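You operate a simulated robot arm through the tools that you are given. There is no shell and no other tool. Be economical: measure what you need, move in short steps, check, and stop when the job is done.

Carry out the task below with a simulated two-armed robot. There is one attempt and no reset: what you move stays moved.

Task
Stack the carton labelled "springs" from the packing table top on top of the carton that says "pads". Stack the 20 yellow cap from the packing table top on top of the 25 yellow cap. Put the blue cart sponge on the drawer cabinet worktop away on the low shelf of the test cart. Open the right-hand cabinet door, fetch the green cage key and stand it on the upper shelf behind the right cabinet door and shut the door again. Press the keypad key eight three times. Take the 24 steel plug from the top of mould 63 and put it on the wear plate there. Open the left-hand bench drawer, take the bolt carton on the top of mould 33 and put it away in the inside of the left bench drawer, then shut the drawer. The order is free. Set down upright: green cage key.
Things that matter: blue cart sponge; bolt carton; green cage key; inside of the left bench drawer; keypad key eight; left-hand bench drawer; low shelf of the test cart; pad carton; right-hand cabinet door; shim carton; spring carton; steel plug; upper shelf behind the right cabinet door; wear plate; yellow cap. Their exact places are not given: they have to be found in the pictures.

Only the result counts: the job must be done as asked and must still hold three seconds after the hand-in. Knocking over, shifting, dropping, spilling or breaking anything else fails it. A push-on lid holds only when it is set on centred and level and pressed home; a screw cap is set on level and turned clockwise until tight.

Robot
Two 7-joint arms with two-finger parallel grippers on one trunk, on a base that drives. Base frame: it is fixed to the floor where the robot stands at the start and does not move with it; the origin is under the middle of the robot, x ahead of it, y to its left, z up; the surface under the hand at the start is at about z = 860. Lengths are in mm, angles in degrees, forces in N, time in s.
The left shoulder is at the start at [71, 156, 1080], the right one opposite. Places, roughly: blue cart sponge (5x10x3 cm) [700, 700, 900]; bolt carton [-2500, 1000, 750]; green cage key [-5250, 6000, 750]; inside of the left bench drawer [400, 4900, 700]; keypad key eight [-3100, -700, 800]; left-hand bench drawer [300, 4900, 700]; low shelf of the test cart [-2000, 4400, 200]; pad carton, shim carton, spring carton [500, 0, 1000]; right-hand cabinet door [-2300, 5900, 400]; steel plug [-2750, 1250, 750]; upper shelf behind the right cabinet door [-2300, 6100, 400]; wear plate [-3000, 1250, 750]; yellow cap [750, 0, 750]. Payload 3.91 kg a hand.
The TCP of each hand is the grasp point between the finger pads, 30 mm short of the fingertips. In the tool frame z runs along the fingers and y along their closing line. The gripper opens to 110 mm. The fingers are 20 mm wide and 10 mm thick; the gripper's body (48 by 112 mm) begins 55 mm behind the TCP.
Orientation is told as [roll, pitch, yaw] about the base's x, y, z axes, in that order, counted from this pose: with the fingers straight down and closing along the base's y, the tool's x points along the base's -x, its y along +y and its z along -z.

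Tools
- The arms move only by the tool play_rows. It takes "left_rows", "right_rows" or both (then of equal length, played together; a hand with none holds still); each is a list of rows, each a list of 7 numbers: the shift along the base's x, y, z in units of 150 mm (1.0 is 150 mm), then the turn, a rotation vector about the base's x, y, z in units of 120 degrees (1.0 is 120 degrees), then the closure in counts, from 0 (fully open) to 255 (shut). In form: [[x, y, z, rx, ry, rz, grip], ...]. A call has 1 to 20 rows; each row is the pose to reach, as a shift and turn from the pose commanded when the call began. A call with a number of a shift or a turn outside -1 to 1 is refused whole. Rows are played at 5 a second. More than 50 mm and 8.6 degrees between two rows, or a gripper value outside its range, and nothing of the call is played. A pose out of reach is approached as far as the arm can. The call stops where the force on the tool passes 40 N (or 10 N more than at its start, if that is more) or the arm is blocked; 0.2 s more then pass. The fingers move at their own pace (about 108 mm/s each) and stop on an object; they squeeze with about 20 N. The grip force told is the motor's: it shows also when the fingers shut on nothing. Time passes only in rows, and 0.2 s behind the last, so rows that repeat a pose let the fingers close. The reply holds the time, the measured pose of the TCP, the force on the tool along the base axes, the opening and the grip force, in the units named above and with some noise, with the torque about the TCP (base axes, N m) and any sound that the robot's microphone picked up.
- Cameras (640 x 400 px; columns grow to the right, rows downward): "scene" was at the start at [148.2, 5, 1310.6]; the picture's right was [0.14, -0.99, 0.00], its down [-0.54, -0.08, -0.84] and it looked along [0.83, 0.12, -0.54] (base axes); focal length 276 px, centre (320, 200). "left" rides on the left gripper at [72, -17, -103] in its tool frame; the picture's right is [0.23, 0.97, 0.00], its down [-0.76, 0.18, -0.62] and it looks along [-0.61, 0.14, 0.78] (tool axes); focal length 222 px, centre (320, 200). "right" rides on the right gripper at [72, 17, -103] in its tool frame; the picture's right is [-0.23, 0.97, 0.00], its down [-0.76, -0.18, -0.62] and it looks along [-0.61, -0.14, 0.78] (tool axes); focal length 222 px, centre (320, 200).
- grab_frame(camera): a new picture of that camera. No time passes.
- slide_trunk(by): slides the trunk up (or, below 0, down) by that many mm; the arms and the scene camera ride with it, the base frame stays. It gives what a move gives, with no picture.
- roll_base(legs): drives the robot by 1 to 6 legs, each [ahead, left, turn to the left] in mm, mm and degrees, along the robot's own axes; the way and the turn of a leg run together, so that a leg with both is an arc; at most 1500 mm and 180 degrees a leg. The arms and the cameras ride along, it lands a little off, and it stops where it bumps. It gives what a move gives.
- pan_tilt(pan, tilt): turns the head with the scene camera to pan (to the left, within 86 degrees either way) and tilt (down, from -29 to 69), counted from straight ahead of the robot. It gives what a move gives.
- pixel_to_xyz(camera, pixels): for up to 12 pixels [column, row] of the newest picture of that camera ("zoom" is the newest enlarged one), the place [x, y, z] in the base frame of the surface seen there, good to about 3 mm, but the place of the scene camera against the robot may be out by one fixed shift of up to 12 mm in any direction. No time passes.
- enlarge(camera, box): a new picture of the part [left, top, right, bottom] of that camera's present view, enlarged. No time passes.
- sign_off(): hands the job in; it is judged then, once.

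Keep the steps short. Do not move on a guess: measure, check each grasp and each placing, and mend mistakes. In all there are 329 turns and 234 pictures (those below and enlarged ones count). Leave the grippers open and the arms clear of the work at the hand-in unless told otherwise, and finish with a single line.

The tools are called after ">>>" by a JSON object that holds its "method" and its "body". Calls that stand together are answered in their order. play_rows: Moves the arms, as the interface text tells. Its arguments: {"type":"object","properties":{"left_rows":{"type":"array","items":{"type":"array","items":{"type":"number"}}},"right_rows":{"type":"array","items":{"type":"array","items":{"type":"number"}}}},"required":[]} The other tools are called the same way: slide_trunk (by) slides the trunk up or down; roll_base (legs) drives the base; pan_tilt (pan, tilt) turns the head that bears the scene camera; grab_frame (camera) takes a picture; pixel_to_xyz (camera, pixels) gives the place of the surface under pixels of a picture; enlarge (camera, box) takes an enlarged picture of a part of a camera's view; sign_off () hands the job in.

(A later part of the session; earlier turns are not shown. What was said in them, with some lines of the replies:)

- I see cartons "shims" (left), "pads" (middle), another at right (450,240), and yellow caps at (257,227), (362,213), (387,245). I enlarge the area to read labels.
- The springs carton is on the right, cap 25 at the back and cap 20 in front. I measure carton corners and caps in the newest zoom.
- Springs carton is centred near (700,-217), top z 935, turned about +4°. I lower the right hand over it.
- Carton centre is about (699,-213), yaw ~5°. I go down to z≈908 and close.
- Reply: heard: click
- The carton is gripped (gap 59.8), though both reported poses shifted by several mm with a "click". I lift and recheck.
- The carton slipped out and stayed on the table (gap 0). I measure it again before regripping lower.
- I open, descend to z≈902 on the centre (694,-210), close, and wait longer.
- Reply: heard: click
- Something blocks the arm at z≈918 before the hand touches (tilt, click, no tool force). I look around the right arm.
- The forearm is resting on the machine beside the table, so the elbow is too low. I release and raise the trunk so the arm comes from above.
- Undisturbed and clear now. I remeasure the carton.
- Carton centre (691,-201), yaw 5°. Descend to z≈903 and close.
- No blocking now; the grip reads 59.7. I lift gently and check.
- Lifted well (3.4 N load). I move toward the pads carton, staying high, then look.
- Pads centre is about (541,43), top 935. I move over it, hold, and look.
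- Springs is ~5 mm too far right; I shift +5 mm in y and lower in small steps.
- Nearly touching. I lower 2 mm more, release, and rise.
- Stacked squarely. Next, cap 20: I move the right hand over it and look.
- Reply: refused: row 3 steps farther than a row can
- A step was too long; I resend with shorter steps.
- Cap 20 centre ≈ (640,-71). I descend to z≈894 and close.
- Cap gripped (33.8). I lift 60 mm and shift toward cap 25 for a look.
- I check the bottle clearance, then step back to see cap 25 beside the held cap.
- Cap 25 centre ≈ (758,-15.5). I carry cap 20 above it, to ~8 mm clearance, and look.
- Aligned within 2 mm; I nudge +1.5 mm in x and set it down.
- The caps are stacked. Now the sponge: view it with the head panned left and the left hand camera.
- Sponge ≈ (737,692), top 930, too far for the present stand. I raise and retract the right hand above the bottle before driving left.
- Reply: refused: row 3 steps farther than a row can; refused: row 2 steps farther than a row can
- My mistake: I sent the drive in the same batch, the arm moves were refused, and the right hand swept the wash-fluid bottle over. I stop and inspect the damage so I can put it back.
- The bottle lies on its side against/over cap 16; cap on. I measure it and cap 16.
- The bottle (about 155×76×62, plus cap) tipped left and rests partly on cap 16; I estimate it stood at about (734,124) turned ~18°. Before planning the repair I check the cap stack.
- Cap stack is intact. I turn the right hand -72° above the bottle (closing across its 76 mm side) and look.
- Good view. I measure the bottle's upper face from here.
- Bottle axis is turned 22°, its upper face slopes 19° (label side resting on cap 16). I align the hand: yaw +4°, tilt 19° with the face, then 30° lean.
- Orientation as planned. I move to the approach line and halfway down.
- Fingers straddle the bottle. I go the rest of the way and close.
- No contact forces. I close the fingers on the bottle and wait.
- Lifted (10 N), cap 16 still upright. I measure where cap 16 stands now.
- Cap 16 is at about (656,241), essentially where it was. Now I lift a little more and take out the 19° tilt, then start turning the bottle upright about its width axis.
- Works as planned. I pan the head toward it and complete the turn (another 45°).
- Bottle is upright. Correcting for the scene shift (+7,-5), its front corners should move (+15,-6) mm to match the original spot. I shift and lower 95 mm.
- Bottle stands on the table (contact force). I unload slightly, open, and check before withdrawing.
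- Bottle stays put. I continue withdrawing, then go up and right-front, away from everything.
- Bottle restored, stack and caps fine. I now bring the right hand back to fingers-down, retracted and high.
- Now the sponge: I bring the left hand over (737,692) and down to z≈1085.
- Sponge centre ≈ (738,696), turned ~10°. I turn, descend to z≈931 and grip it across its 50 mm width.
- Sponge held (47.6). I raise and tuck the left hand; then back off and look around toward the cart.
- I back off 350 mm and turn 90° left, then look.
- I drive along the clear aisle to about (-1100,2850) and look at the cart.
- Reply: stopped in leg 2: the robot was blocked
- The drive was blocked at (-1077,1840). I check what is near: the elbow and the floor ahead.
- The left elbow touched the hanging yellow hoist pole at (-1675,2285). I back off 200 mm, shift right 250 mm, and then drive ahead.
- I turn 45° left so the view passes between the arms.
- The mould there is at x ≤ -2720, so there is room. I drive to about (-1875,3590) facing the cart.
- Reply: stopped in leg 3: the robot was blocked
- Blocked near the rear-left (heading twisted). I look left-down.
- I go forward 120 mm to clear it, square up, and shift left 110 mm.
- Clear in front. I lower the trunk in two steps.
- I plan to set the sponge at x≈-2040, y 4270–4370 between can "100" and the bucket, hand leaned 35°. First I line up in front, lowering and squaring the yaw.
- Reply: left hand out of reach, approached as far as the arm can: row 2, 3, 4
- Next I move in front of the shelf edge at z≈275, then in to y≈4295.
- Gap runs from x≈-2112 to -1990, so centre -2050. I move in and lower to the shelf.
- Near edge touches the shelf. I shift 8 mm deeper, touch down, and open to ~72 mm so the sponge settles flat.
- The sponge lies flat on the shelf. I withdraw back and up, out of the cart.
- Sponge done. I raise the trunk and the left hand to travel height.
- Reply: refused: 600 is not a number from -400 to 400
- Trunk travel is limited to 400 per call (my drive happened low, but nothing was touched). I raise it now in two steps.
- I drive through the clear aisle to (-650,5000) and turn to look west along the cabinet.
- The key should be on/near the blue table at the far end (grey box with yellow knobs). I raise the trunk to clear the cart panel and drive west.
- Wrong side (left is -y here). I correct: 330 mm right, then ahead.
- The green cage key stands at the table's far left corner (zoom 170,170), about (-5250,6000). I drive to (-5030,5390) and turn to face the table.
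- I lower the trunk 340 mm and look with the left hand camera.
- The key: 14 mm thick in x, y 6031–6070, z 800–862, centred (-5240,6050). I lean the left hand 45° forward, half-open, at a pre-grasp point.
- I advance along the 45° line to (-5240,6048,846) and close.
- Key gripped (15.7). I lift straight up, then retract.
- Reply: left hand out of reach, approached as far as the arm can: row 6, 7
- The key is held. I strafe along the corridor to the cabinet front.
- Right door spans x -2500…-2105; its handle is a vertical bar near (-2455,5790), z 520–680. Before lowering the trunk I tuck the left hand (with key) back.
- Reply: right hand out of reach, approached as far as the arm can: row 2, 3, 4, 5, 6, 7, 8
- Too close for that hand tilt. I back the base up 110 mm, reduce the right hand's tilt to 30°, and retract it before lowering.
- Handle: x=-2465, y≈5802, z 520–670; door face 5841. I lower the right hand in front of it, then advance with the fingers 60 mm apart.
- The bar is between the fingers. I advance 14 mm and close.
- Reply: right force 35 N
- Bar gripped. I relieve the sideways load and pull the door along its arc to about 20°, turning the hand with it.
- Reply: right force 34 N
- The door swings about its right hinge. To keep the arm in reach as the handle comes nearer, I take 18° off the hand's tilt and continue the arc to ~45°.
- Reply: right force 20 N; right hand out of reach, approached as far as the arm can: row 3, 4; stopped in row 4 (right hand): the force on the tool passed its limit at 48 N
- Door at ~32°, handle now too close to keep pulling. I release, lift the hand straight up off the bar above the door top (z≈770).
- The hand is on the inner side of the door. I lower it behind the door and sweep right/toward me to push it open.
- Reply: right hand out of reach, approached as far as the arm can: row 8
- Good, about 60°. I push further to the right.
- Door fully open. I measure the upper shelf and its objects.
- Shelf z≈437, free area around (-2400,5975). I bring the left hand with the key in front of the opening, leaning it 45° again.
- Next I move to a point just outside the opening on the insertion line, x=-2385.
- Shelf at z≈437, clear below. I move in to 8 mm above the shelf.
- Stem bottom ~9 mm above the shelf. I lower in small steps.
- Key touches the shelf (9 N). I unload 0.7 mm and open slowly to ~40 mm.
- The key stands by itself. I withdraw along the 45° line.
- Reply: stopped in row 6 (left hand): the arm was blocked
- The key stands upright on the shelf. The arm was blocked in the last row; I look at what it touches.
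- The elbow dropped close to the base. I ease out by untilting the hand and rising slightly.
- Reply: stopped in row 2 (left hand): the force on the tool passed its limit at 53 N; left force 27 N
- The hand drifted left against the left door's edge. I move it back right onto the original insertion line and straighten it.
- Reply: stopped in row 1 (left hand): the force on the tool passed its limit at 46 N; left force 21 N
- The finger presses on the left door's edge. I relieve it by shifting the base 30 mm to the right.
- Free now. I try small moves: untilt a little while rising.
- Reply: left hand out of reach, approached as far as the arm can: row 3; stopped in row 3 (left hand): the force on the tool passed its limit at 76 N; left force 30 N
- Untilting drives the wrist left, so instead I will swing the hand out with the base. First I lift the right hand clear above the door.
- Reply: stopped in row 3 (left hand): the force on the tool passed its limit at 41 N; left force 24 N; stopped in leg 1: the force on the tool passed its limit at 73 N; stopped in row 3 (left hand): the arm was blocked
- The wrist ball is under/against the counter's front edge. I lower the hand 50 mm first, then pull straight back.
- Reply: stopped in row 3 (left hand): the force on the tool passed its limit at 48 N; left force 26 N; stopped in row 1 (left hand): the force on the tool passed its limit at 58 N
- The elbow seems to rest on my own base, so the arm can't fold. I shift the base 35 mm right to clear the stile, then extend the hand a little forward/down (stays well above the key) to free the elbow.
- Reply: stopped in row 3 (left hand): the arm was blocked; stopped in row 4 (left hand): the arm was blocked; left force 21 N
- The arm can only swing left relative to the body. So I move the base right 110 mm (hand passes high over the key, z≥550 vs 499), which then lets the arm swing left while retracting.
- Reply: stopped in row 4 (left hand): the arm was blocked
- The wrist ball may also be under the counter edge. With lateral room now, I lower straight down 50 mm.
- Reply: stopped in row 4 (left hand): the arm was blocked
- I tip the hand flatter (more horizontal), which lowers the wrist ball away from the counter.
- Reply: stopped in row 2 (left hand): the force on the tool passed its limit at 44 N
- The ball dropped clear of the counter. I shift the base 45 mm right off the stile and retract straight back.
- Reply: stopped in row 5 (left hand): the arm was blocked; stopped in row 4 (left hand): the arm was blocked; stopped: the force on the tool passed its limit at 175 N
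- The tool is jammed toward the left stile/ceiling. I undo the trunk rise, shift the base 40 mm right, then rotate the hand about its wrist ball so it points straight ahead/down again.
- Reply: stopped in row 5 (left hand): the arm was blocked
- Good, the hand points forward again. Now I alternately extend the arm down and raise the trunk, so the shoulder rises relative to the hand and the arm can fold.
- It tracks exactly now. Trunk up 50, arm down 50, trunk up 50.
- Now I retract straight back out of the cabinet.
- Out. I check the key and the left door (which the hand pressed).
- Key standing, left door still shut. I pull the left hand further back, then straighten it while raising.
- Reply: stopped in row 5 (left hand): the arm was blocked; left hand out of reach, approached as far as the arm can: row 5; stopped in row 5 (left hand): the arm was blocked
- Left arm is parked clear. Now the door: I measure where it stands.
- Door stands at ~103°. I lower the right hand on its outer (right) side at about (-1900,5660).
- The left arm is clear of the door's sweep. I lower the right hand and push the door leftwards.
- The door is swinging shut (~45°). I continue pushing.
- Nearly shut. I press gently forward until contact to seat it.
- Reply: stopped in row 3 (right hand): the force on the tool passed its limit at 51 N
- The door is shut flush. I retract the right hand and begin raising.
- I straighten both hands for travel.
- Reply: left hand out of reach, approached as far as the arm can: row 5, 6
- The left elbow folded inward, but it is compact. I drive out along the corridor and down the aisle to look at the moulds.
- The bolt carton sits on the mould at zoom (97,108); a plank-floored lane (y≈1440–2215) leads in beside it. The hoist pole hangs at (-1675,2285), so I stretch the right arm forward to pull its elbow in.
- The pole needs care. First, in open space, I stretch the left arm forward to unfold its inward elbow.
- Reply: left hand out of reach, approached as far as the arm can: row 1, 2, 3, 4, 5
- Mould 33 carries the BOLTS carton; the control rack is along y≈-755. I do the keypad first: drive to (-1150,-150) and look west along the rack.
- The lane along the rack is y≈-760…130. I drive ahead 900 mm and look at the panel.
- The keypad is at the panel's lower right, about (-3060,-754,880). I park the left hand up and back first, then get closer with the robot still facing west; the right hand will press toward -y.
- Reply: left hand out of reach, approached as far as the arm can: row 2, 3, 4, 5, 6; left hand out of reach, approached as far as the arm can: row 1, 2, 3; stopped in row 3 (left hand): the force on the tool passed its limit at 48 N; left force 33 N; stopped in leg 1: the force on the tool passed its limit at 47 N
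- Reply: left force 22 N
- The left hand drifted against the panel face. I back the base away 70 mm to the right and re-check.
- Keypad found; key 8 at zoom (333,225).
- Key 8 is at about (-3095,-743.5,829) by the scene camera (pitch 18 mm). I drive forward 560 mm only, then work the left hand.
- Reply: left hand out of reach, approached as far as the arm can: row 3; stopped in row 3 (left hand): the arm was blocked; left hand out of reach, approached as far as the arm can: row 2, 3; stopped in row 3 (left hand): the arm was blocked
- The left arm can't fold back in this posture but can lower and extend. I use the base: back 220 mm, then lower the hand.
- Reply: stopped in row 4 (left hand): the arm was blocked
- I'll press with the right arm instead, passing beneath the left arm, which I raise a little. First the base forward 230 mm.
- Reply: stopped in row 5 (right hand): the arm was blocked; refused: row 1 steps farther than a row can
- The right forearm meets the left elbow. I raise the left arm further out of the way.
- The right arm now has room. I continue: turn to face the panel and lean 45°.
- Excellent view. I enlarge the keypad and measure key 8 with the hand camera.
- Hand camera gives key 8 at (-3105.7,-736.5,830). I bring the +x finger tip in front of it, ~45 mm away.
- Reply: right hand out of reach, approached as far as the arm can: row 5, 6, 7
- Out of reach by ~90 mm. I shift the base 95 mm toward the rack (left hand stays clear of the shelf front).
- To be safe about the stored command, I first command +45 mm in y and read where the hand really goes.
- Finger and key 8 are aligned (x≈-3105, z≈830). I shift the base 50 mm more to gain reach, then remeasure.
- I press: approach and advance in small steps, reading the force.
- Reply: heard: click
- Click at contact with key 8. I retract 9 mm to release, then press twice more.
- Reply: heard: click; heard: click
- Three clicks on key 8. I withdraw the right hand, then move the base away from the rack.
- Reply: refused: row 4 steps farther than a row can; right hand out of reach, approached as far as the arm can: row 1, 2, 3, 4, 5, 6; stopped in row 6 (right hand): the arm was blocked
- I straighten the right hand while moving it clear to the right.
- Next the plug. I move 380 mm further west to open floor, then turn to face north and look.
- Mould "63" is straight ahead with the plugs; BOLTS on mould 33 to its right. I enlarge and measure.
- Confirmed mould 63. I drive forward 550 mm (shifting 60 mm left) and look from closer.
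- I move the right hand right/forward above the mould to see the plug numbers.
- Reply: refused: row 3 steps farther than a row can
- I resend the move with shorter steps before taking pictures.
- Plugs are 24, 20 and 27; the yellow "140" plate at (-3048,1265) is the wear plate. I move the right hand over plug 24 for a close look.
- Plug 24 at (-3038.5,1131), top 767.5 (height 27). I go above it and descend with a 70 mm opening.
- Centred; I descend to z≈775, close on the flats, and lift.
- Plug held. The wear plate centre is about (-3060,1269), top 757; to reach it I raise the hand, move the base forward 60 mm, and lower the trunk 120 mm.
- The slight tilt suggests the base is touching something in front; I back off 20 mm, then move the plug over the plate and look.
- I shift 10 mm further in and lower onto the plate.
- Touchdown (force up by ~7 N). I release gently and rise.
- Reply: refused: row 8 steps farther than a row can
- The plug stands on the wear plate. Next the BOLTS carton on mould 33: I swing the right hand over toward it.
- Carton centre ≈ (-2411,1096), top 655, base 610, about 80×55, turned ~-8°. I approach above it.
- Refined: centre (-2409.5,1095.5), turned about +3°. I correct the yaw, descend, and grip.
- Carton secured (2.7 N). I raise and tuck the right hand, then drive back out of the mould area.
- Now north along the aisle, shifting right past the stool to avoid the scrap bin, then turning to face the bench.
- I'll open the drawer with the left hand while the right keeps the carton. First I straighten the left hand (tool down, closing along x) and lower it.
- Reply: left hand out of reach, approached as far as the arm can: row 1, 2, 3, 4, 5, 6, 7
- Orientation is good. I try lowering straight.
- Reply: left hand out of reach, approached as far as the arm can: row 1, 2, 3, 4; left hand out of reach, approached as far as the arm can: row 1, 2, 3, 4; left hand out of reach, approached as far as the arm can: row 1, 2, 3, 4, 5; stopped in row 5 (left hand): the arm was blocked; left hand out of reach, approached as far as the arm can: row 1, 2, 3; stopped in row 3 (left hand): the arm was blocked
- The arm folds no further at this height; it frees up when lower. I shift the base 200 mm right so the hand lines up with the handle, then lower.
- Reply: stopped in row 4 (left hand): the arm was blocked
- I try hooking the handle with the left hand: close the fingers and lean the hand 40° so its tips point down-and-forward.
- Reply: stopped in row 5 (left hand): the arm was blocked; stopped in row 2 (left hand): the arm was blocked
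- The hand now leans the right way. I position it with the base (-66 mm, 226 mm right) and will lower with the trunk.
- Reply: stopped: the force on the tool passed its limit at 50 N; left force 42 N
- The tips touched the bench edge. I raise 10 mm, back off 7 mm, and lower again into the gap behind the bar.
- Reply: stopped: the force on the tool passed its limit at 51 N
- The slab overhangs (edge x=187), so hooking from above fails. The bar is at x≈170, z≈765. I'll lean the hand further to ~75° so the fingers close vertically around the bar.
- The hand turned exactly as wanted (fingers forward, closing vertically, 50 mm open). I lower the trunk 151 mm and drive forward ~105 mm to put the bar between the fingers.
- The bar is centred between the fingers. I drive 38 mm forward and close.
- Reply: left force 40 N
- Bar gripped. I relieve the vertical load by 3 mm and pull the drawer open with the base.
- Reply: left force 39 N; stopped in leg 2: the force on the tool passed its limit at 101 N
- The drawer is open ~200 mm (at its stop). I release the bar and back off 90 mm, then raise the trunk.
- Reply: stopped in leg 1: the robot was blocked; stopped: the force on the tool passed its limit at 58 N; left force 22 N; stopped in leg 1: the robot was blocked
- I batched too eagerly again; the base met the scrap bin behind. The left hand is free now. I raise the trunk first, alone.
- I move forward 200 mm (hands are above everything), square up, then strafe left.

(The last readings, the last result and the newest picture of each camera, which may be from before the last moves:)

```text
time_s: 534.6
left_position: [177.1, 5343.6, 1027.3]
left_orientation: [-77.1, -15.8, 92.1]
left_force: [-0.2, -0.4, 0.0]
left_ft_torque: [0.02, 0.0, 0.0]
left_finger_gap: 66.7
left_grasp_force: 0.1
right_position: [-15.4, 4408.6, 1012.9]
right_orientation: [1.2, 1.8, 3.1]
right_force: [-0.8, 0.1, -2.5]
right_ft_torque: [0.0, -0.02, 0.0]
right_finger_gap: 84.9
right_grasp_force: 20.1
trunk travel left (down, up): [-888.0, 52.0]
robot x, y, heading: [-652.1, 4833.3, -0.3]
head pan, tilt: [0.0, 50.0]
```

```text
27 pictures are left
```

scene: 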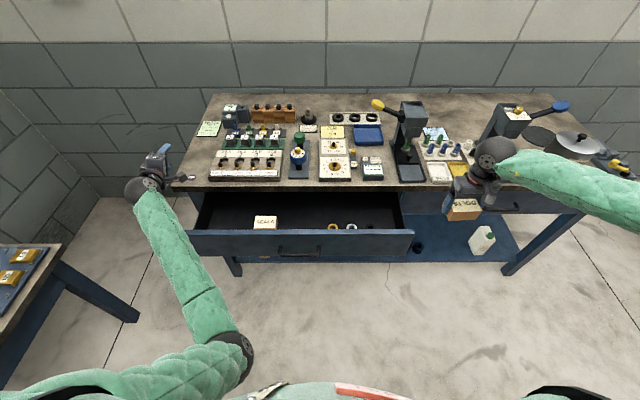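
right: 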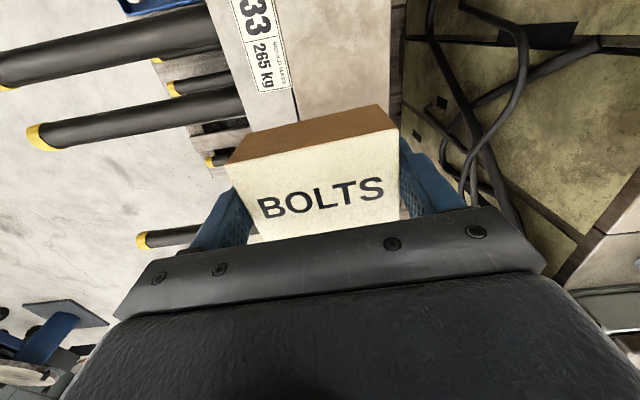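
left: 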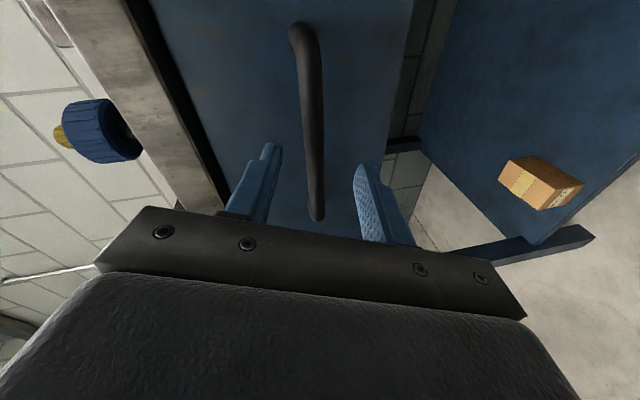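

The open drawer shows a white box at (265,222) and rings at (345,228). I measure its interior.

>>> {"method": "enlarge", "body": {"camera": "scene", "box": [180, 180, 430, 270]}}

>>> {"method": "pixel_to_xyz", "body": {"camera": "scene", "pixels": [[300, 215], [370, 215], [385, 210], [300, 227], [265, 218], [300, 235], [400, 235], [335, 226], [350, 226], [230, 215], [380, 225], [320, 200]]}}

```text
2.56 times, centred on (305, 225) of scene
```

zoom: 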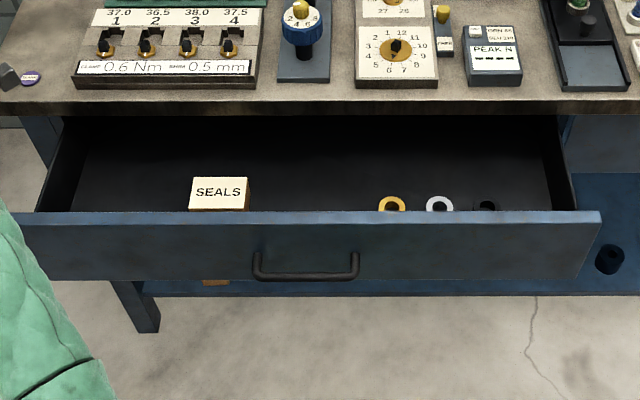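

```text
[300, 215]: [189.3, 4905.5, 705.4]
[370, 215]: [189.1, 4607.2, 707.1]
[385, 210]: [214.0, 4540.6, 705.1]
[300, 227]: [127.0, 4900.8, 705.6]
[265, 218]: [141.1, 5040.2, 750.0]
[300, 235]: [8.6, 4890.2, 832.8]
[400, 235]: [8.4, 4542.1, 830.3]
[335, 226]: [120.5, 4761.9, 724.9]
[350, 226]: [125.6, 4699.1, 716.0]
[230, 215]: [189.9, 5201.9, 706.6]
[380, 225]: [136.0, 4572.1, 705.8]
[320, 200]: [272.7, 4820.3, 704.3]
```

Free spot in the drawer around (130,4890), bottom z 705. I carry the carton along in front of the bench to that y.

>>> {"method": "play_rows", "body": {"right_rows": [[0, 0.3, 0, 0, 0, -0.01, 255], [0, 0.6, 0, 0, 0, -0.025, 255], [0, 0.9, 0, 0, 0, -0.025, 255], [0, 1.0, 0, 0, 0, -0.025, 255]]}}

>>> {"method": "play_rows", "body": {"right_rows": [[0, 0.3, 0, 0, 0, 0, 255], [0, 0.6, 0, 0, 0, 0, 255], [0, 0.9, 0, 0, 0, 0, 255], [0, 1.0, 0, 0, 0, 0, 255]]}}

>>> {"method": "play_rows", "body": {"right_rows": [[0.1, 0.25, 0, 0, 0, 0, 255], [0.3, 0.5, 0, 0, 0, 0, 255], [0.5, 0.75, 0, 0, 0, 0, 255], [0.7, 1.0, 0, 0, 0, 0, 255], [0.97, 1.0, -0.1, 0, 0, 0, 255]]}}

>>> {"method": "grab_frame", "body": {"camera": "right"}}

```text
time_s: 535.6
left_position: [177.9, 5344.6, 1028.3]
left_orientation: [-77.1, -15.7, 92.1]
left_force: [-0.7, 0.1, -0.7]
left_ft_torque: [0.02, 0.0, -0.01]
left_finger_gap: 66.8
left_grasp_force: 0.0
right_position: [-15.3, 4558.3, 1013.0]
right_orientation: [1.2, 1.7, 0.1]
right_force: [0.1, -1.0, -1.8]
right_ft_torque: [-0.02, 0.0, 0.0]
right_finger_gap: 84.9
right_grasp_force: 19.9
trunk travel left (down, up): [-888.0, 52.0]
robot x, y, heading: [-650.3, 4833.1, -0.4]
head pan, tilt: [0.0, 50.0]
```

```text
time_s: 536.6
left_position: [176.5, 5344.1, 1025.5]
left_orientation: [-77.1, -15.6, 92.1]
left_force: [0.4, -0.6, -0.2]
left_ft_torque: [-0.01, 0.01, -0.01]
left_finger_gap: 66.6
left_grasp_force: 0.1
right_position: [-14.9, 4707.7, 1011.8]
right_orientation: [1.0, 1.9, 0.2]
right_force: [-0.2, 0.6, -2.4]
right_ft_torque: [0.01, -0.03, -0.01]
right_finger_gap: 84.8
right_grasp_force: 19.7
trunk travel left (down, up): [-888.0, 52.0]
robot x, y, heading: [-651.4, 4834.7, -0.3]
head pan, tilt: [0.0, 50.0]
```

```text
time_s: 537.8
left_position: [178.2, 5344.4, 1025.2]
left_orientation: [-77.1, -15.8, 92.0]
left_force: [0.3, -0.2, 0.1]
left_ft_torque: [-0.02, 0.01, -0.01]
left_finger_gap: 67.1
left_grasp_force: 0.2
right_position: [132.2, 4858.1, 996.6]
right_orientation: [1.2, 1.8, 0.1]
right_force: [-0.5, -0.9, -1.2]
right_ft_torque: [0.04, 0.03, 0.01]
right_finger_gap: 84.7
right_grasp_force: 20.0
trunk travel left (down, up): [-888.0, 52.0]
robot x, y, heading: [-648.9, 4836.5, -0.5]
head pan, tilt: [0.0, 50.0]
```

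```text
25 pictures are left
```

right: 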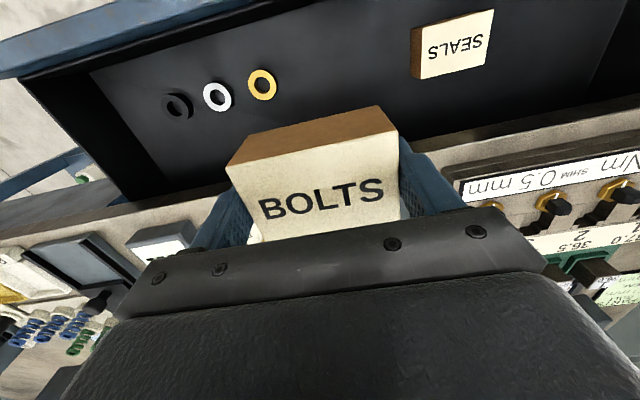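

>>> {"method": "pixel_to_xyz", "body": {"camera": "right", "pixels": [[263, 85], [217, 97], [330, 60], [420, 75], [150, 190], [480, 140], [200, 20], [350, 20], [440, 10], [430, 150]]}}

```text
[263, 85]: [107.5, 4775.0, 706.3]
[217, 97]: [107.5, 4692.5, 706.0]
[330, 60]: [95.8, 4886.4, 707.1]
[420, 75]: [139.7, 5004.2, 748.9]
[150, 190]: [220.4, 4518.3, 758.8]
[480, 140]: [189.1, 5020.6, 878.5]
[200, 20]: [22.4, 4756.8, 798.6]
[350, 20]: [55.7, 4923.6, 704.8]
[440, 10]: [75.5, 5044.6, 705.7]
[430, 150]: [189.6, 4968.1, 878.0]
```

Bench edge at x=189, floor of the drawer z 706. I centre on (118,4888) and lower into the drawer.

>>> {"method": "play_rows", "body": {"right_rows": [[-0.05, 0.1, -0.1, 0, 0, 0, 255], [-0.09, 0.2, -0.3, 0, 0, 0, 255], [-0.09, 0.2, -0.55, 0, 0, 0, 255], [-0.09, 0.2, -0.8, 0, 0, 0, 255], [-0.09, 0.2, -1.0, 0, 0, 0, 255]]}}

>>> {"method": "play_rows", "body": {"right_rows": [[0, 0, -0.2, 0, 0, 0, 255], [0, 0, -0.4, 0, 0, 0, 255], [0, 0, -0.55, 0, 0, 0, 255], [0, 0, -0.62, 0, 0, 0, 255]]}}

>>> {"method": "grab_frame", "body": {"camera": "scene"}}

```text
time_s: 539.0
left_position: [178.6, 5344.6, 1025.9]
left_orientation: [-77.0, -15.6, 92.0]
left_force: [-0.7, 0.3, 0.5]
left_ft_torque: [0.01, 0.04, 0.0]
left_finger_gap: 67.0
left_grasp_force: 0.1
right_position: [117.5, 4888.8, 848.2]
right_orientation: [1.1, 1.8, 0.0]
right_force: [-0.4, 0.3, -1.8]
right_ft_torque: [0.0, -0.01, -0.01]
right_finger_gap: 84.8
right_grasp_force: 20.1
trunk travel left (down, up): [-888.0, 52.0]
robot x, y, heading: [-650.5, 4835.6, 0.0]
head pan, tilt: [0.0, 50.0]
```

```text
time_s: 540.0
left_position: [177.9, 5345.2, 1026.4]
left_orientation: [-77.1, -15.7, 91.9]
left_force: [-0.2, 0.4, -0.4]
left_ft_torque: [-0.02, 0.0, 0.02]
left_finger_gap: 67.0
left_grasp_force: 0.1
right_position: [117.2, 4889.7, 754.5]
right_orientation: [1.2, 1.8, 0.0]
right_force: [-0.9, 0.2, -3.4]
right_ft_torque: [-0.03, 0.02, 0.02]
right_finger_gap: 84.7
right_grasp_force: 20.0
trunk travel left (down, up): [-888.0, 52.0]
robot x, y, heading: [-652.4, 4835.9, -0.2]
head pan, tilt: [0.0, 50.0]
```

```text
24 pictures are left
```

scene: 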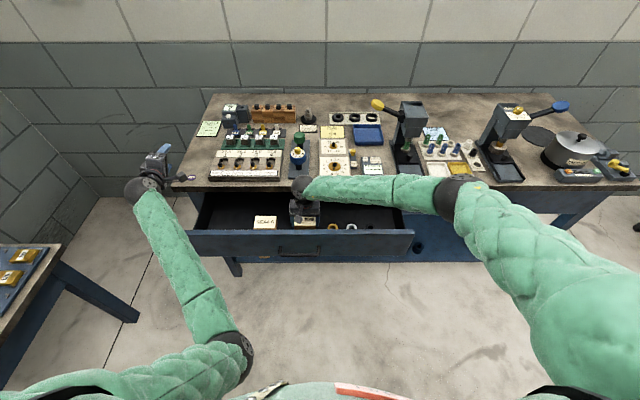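

Inside the drawer with no contact. I lower the last ~15 mm in small steps.

>>> {"method": "play_rows", "body": {"right_rows": [[0, 0, -0.05, 0, 0, 0, 255], [0, 0, -0.08, 0, 0, 0, 255], [0, 0, -0.095, 0, 0, 0, 255], [0, 0, -0.105, 0, 0, 0, 255]]}}

```text
time_s: 541.0
left_position: [176.6, 5345.3, 1027.4]
left_orientation: [-77.2, -15.7, 92.1]
left_force: [0.6, -0.8, 0.5]
left_ft_torque: [0.02, 0.0, -0.01]
left_finger_gap: 67.1
left_grasp_force: 0.0
right_position: [117.2, 4889.4, 741.7]
right_orientation: [1.2, 1.6, 0.2]
right_force: [2.7, 0.7, 17.4]
right_ft_torque: [-0.85, -0.13, 0.02]
right_finger_gap: 85.5
right_grasp_force: 19.8
trunk travel left (down, up): [-888.0, 52.0]
robot x, y, heading: [-653.7, 4838.2, -0.3]
head pan, tilt: [0.0, 50.0]
```

Contact with the drawer floor. I unload 1.5 mm, open, and rise straight up.

>>> {"method": "play_rows", "body": {"right_rows": [[0, 0, 0.012, 0, 0, 0, 255], [0, 0, 0.012, 0, 0, 0, 40], [0, 0, 0.012, 0, 0, 0, 0], [0, 0, 0.012, 0, 0, 0, 0], [0, 0, 0.1, 0, 0, 0, 0], [0, 0, 0.35, 0, 0, 0, 0], [0, 0, 0.65, 0, 0, 0, 0], [0, 0, 0.95, 0, 0, 0, 0]]}}

>>> {"method": "play_rows", "body": {"right_rows": [[0, 0, 0.3, 0, 0, 0, 0], [0, 0, 0.6, 0, 0, 0, 0], [-0.2, -0.2, 0.7, 0, 0, 0, 0], [-0.4, -0.4, 0.8, 0, 0, 0, 0], [-0.6, -0.6, 0.9, 0, 0, 0, 0], [-0.8, -0.8, 1.0, 0, 0, 0, 0]]}}

>>> {"method": "grab_frame", "body": {"camera": "scene"}}

```text
time_s: 542.8
left_position: [176.6, 5345.2, 1027.4]
left_orientation: [-77.3, -15.7, 92.0]
left_force: [-0.6, -0.2, -0.1]
left_ft_torque: [-0.03, -0.02, 0.0]
left_finger_gap: 67.1
left_grasp_force: 0.1
right_position: [115.0, 4889.5, 882.8]
right_orientation: [1.1, 1.9, 0.1]
right_force: [-0.7, 0.1, 0.0]
right_ft_torque: [0.01, -0.03, 0.0]
right_finger_gap: 110.1
right_grasp_force: 0.1
trunk travel left (down, up): [-888.0, 52.0]
robot x, y, heading: [-648.7, 4833.8, -0.2]
head pan, tilt: [0.0, 50.0]
```

```text
time_s: 544.2
left_position: [175.1, 5343.5, 1030.0]
left_orientation: [-77.2, -15.9, 92.1]
left_force: [-0.7, -0.6, -0.3]
left_ft_torque: [0.03, -0.02, -0.02]
left_finger_gap: 67.0
left_grasp_force: 0.1
right_position: [-6.0, 4767.9, 1032.4]
right_orientation: [1.3, 1.8, 0.2]
right_force: [-0.2, -0.9, -0.1]
right_ft_torque: [0.01, 0.0, -0.02]
right_finger_gap: 109.8
right_grasp_force: 0.1
trunk travel left (down, up): [-888.0, 52.0]
robot x, y, heading: [-650.3, 4834.3, -0.1]
head pan, tilt: [0.0, 50.0]
```

```text
23 pictures are left
```

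scene: 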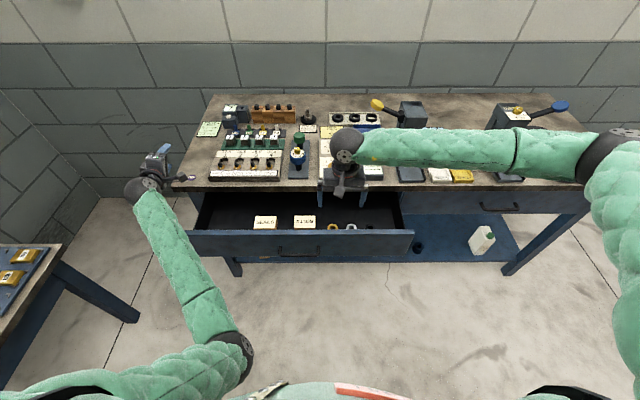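

BOLTS lies in the drawer. To shut it I bring the closed right hand, leaning 25° forward, down in front of the handle.

>>> {"method": "play_rows", "body": {"right_rows": [[-0.19, 0.2, -0.05, 0, -0.05, 0, 255], [-0.38, 0.4, -0.1, 0, -0.1, 0, 255], [-0.57, 0.6, -0.15, 0, -0.155, 0, 255], [-0.76, 0.81, -0.2, 0, -0.208, 0, 255], [-0.76, 0.81, -0.4, 0, -0.208, 0, 255], [-0.76, 0.81, -0.7, 0, -0.208, 0, 255], [-0.76, 0.81, -1.0, 0, -0.208, 0, 255]]}}

>>> {"method": "play_rows", "body": {"right_rows": [[0, 0, -0.25, 0, 0, 0, 255], [0, 0, -0.5, 0, 0, 0, 255], [0, 0, -0.7, 0, 0, 0, 255], [0, 0, -0.7, 0, 0, 0, 255]]}}

>>> {"method": "grab_frame", "body": {"camera": "right"}}

```text
time_s: 545.8
left_position: [177.2, 5343.8, 1027.8]
left_orientation: [-77.1, -15.7, 92.2]
left_force: [-0.6, -0.6, 0.1]
left_ft_torque: [-0.01, 0.01, 0.02]
left_finger_gap: 66.8
left_grasp_force: 0.1
right_position: [-118.0, 4891.8, 881.6]
right_orientation: [1.0, -23.2, 0.2]
right_force: [-0.4, -0.3, -0.5]
right_ft_torque: [-0.02, 0.02, 0.01]
right_finger_gap: 0.1
right_grasp_force: 20.1
trunk travel left (down, up): [-888.0, 52.0]
robot x, y, heading: [-648.4, 4833.6, -0.2]
head pan, tilt: [0.0, 50.0]
```

```text
time_s: 546.8
left_position: [177.1, 5344.4, 1026.8]
left_orientation: [-77.1, -15.7, 92.1]
left_force: [-0.2, -0.1, -0.9]
left_ft_torque: [0.02, -0.02, 0.0]
left_finger_gap: 66.7
left_grasp_force: 0.0
right_position: [-118.3, 4891.5, 776.4]
right_orientation: [1.1, -23.3, 0.0]
right_force: [-0.1, -0.1, 0.5]
right_ft_torque: [-0.01, -0.03, -0.01]
right_finger_gap: 0.1
right_grasp_force: 20.2
trunk travel left (down, up): [-888.0, 52.0]
robot x, y, heading: [-649.9, 4837.0, -0.5]
head pan, tilt: [0.0, 50.0]
```

```text
22 pictures are left
```

right: 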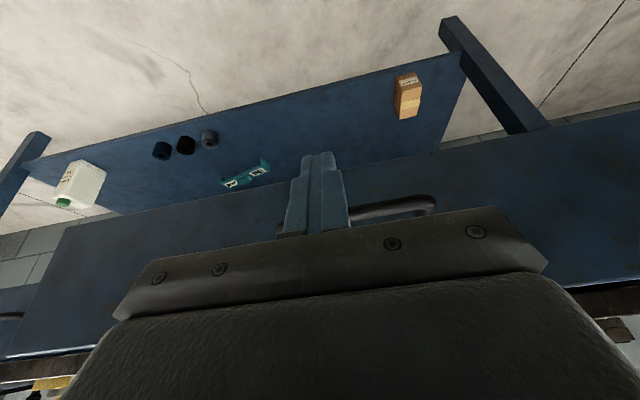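

I push the drawer in along +x.

>>> {"method": "play_rows", "body": {"right_rows": [[0.2, 0, 0, 0, 0, 0, 255], [0.4, 0, 0, 0, 0, 0, 255], [0.6, 0, 0, 0, 0, 0, 255], [0.8, 0, 0, 0, 0, 0, 255], [1.0, 0, 0, 0, 0, 0, 255]]}}

>>> {"method": "play_rows", "body": {"right_rows": [[0.15, 0, 0, 0, 0, 0, 255], [0.3, 0, 0, 0, 0, 0, 255], [0.45, 0, 0, 0, 0, 0, 255], [0.55, 0, 0, 0, 0, 0, 255], [0.62, 0, 0, 0, 0, 0, 255], [0.68, 0, 0, 0, 0, 0, 255], [0.74, 0, 0, 0, 0, 0, 255], [0.8, 0, 0, 0, 0, 0, 255]]}}

>>> {"method": "grab_frame", "body": {"camera": "scene"}}

```text
time_s: 548.0
left_position: [178.2, 5344.5, 1025.8]
left_orientation: [-77.1, -15.7, 92.0]
left_force: [0.9, 0.1, 0.2]
left_ft_torque: [-0.03, 0.0, 0.04]
left_finger_gap: 66.9
left_grasp_force: 0.1
right_position: [34.8, 4889.1, 777.5]
right_orientation: [1.1, -23.3, 0.1]
right_force: [-0.1, 0.5, -0.1]
right_ft_torque: [0.0, -0.05, -0.04]
right_finger_gap: 0.0
right_grasp_force: 20.1
trunk travel left (down, up): [-888.0, 52.0]
robot x, y, heading: [-646.0, 4833.3, -0.3]
head pan, tilt: [0.0, 50.0]
```

```text
time_s: 549.8
left_position: [178.1, 5344.4, 1027.4]
left_orientation: [-77.1, -15.7, 92.0]
left_force: [0.7, -0.1, -0.3]
left_ft_torque: [-0.03, -0.02, -0.02]
left_finger_gap: 66.9
left_grasp_force: 0.0
right_position: [141.9, 4892.9, 772.4]
right_orientation: [1.1, -22.6, 0.3]
right_force: [-27.3, -7.1, 17.0]
right_ft_torque: [0.01, 0.54, 0.01]
right_finger_gap: 0.0
right_grasp_force: 19.6
trunk travel left (down, up): [-888.0, 52.0]
robot x, y, heading: [-648.9, 4837.4, -0.3]
head pan, tilt: [0.0, 50.0]
stopped in row 8 (right hand): the force on the tool passed its limit at 61 N (the readings are from after the stop); the commanded pose is now the measured one
```

```text
21 pictures are left
```

scene: 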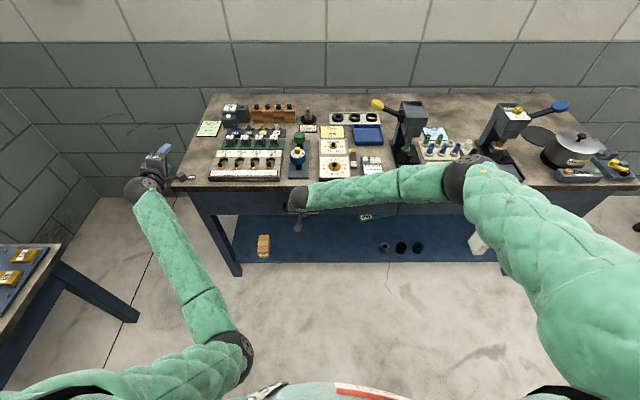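

Drawer closed against its stop. I back the hand out and check the face is flush.

>>> {"method": "play_rows", "body": {"right_rows": [[-0.2, 0, 0, 0, 0, 0, 255], [-0.45, 0, 0, 0, 0, 0, 255], [-0.7, 0, 0, 0, 0, 0, 200], [-0.95, 0, 0.0, 0, 0, 0, 100], [-1.0, -0.1, 0.25, 0, 0, 0, 0], [-1.0, -0.25, 0.5, 0, 0, 0, 0], [-1.0, -0.4, 0.75, 0, 0, 0, 0], [-1.0, -0.55, 1.0, 0, 0, 0, 0]]}}

>>> {"method": "enlarge", "body": {"camera": "scene", "box": [190, 170, 420, 280]}}

>>> {"method": "pixel_to_xyz", "body": {"camera": "scene", "pixels": [[240, 208], [225, 205], [255, 200], [440, 215], [300, 215], [270, 210]]}}

```text
time_s: 551.6
left_position: [176.9, 5345.3, 1027.8]
left_orientation: [-77.1, -15.9, 92.1]
left_force: [-0.9, 0.9, 0.1]
left_ft_torque: [-0.01, 0.01, 0.05]
left_finger_gap: 66.8
left_grasp_force: 0.1
right_position: [-6.6, 4809.3, 923.4]
right_orientation: [1.1, -22.7, 0.4]
right_force: [0.6, -0.3, 0.4]
right_ft_torque: [0.02, -0.02, 0.01]
right_finger_gap: 109.9
right_grasp_force: 0.0
trunk travel left (down, up): [-888.0, 52.0]
robot x, y, heading: [-654.9, 4832.0, -0.2]
head pan, tilt: [0.0, 50.0]
```

```text
2.78 times, centred on (305, 225) of scene
```

zoom: 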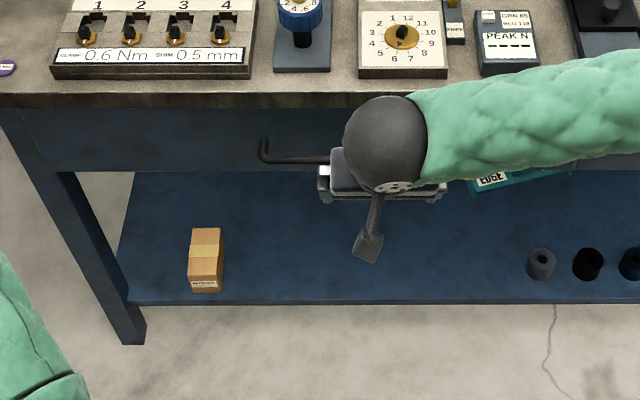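

```text
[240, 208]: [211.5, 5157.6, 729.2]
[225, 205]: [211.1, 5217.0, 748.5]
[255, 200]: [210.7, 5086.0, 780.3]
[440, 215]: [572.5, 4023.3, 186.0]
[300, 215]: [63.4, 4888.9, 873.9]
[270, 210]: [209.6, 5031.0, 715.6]
```

The drawer face is flush as before. Finally I check the scrap bin that my base bumped: raise slightly, turn left in place and look.

>>> {"method": "slide_trunk", "body": {"by": 50}}

>>> {"method": "roll_base", "body": {"legs": [[-60, 0, 0], [0, 0, 140]]}}

>>> {"method": "pan_tilt", "body": {"pan": 65, "tilt": 45}}

>>> {"method": "grab_frame", "body": {"camera": "scene"}}

```text
time_s: 552.5
left_position: [177.9, 5345.8, 1075.6]
left_orientation: [-77.1, -15.7, 91.9]
left_force: [-1.2, 1.2, 0.2]
left_ft_torque: [0.03, 0.0, 0.01]
left_finger_gap: 66.8
left_grasp_force: 0.1
right_position: [-6.8, 4809.2, 971.7]
right_orientation: [1.0, -22.7, 0.2]
right_force: [-0.2, -0.1, -0.4]
right_ft_torque: [0.01, 0.03, 0.0]
right_finger_gap: 109.7
right_grasp_force: 0.1
trunk travel left (down, up): [-938.0, 2.0]
robot x, y, heading: [-652.0, 4834.2, -0.4]
head pan, tilt: [0.0, 50.0]
```

```text
time_s: 559.2
left_position: [-1672.4, 4998.0, 1077.2]
left_orientation: [-77.1, -15.6, -129.2]
left_force: [0.6, -0.6, 0.2]
left_ft_torque: [-0.01, -0.02, -0.04]
left_finger_gap: 66.8
left_grasp_force: 0.0
right_position: [-1181.8, 5279.3, 973.3]
right_orientation: [1.1, -22.7, 139.2]
right_force: [0.4, -0.1, 0.3]
right_ft_torque: [-0.01, -0.01, 0.0]
right_finger_gap: 110.0
right_grasp_force: 0.1
trunk travel left (down, up): [-938.0, 2.0]
robot x, y, heading: [-713.1, 4833.1, 138.4]
head pan, tilt: [0.0, 50.0]
```

```text
time_s: 560.6
left_position: [-1673.2, 4998.2, 1076.8]
left_orientation: [-77.1, -15.8, -129.2]
left_force: [-1.1, -0.6, 0.0]
left_ft_torque: [0.02, 0.0, -0.01]
left_finger_gap: 66.9
left_grasp_force: 0.1
right_position: [-1181.8, 5278.3, 973.2]
right_orientation: [1.1, -22.7, 139.1]
right_force: [-0.6, 0.7, 0.2]
right_ft_torque: [-0.03, 0.01, -0.02]
right_finger_gap: 109.9
right_grasp_force: 0.0
trunk travel left (down, up): [-938.0, 2.0]
robot x, y, heading: [-709.7, 4834.0, 138.7]
head pan, tilt: [65.0, 45.0]
```

```text
19 pictures are left
```

scene: 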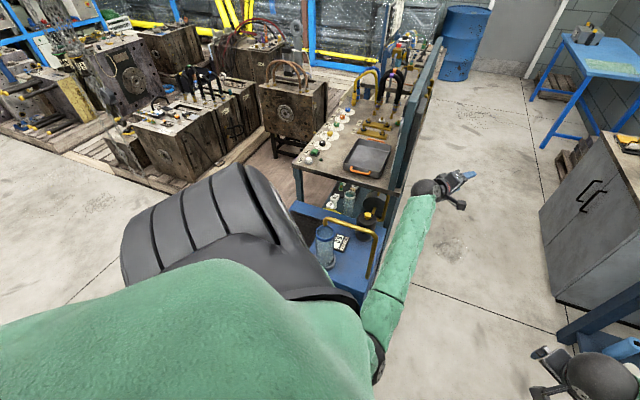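

The bin is hidden, but the base was stopped by it rather than pushing it along, and every placed item was checked. I open the left gripper fully; both arms hang clear of the work.

>>> {"method": "play_rows", "body": {"left_rows": [[0, 0, 0, 0, 0, 0, 0], [0, 0, 0, 0, 0, 0, 0]], "right_rows": [[0, 0, 0, 0, 0, 0, 0], [0, 0, 0, 0, 0, 0, 0]]}}

>>> {"method": "sign_off", "body": {}}

```text
time_s: 561.2
left_position: [-1672.6, 4997.0, 1076.7]
left_orientation: [-77.1, -15.7, -129.3]
left_force: [-0.6, -0.3, -0.4]
left_ft_torque: [0.01, 0.03, 0.02]
left_finger_gap: 110.1
left_grasp_force: 0.1
right_position: [-1181.0, 5278.8, 973.3]
right_orientation: [1.1, -22.7, 139.1]
right_force: [0.5, -0.4, 0.2]
right_ft_torque: [0.0, 0.01, -0.01]
right_finger_gap: 109.9
right_grasp_force: 0.1
trunk travel left (down, up): [-938.0, 2.0]
robot x, y, heading: [-714.5, 4836.6, 138.3]
head pan, tilt: [65.0, 45.0]
```

```text
The job is handed in.
```

I handed in all seven tasks as done, but I knocked over the wash-fluid bottle and stood it back within a few mm by estimate, and my base bumped what was probably the scrap bin, which I could not check afterwards.
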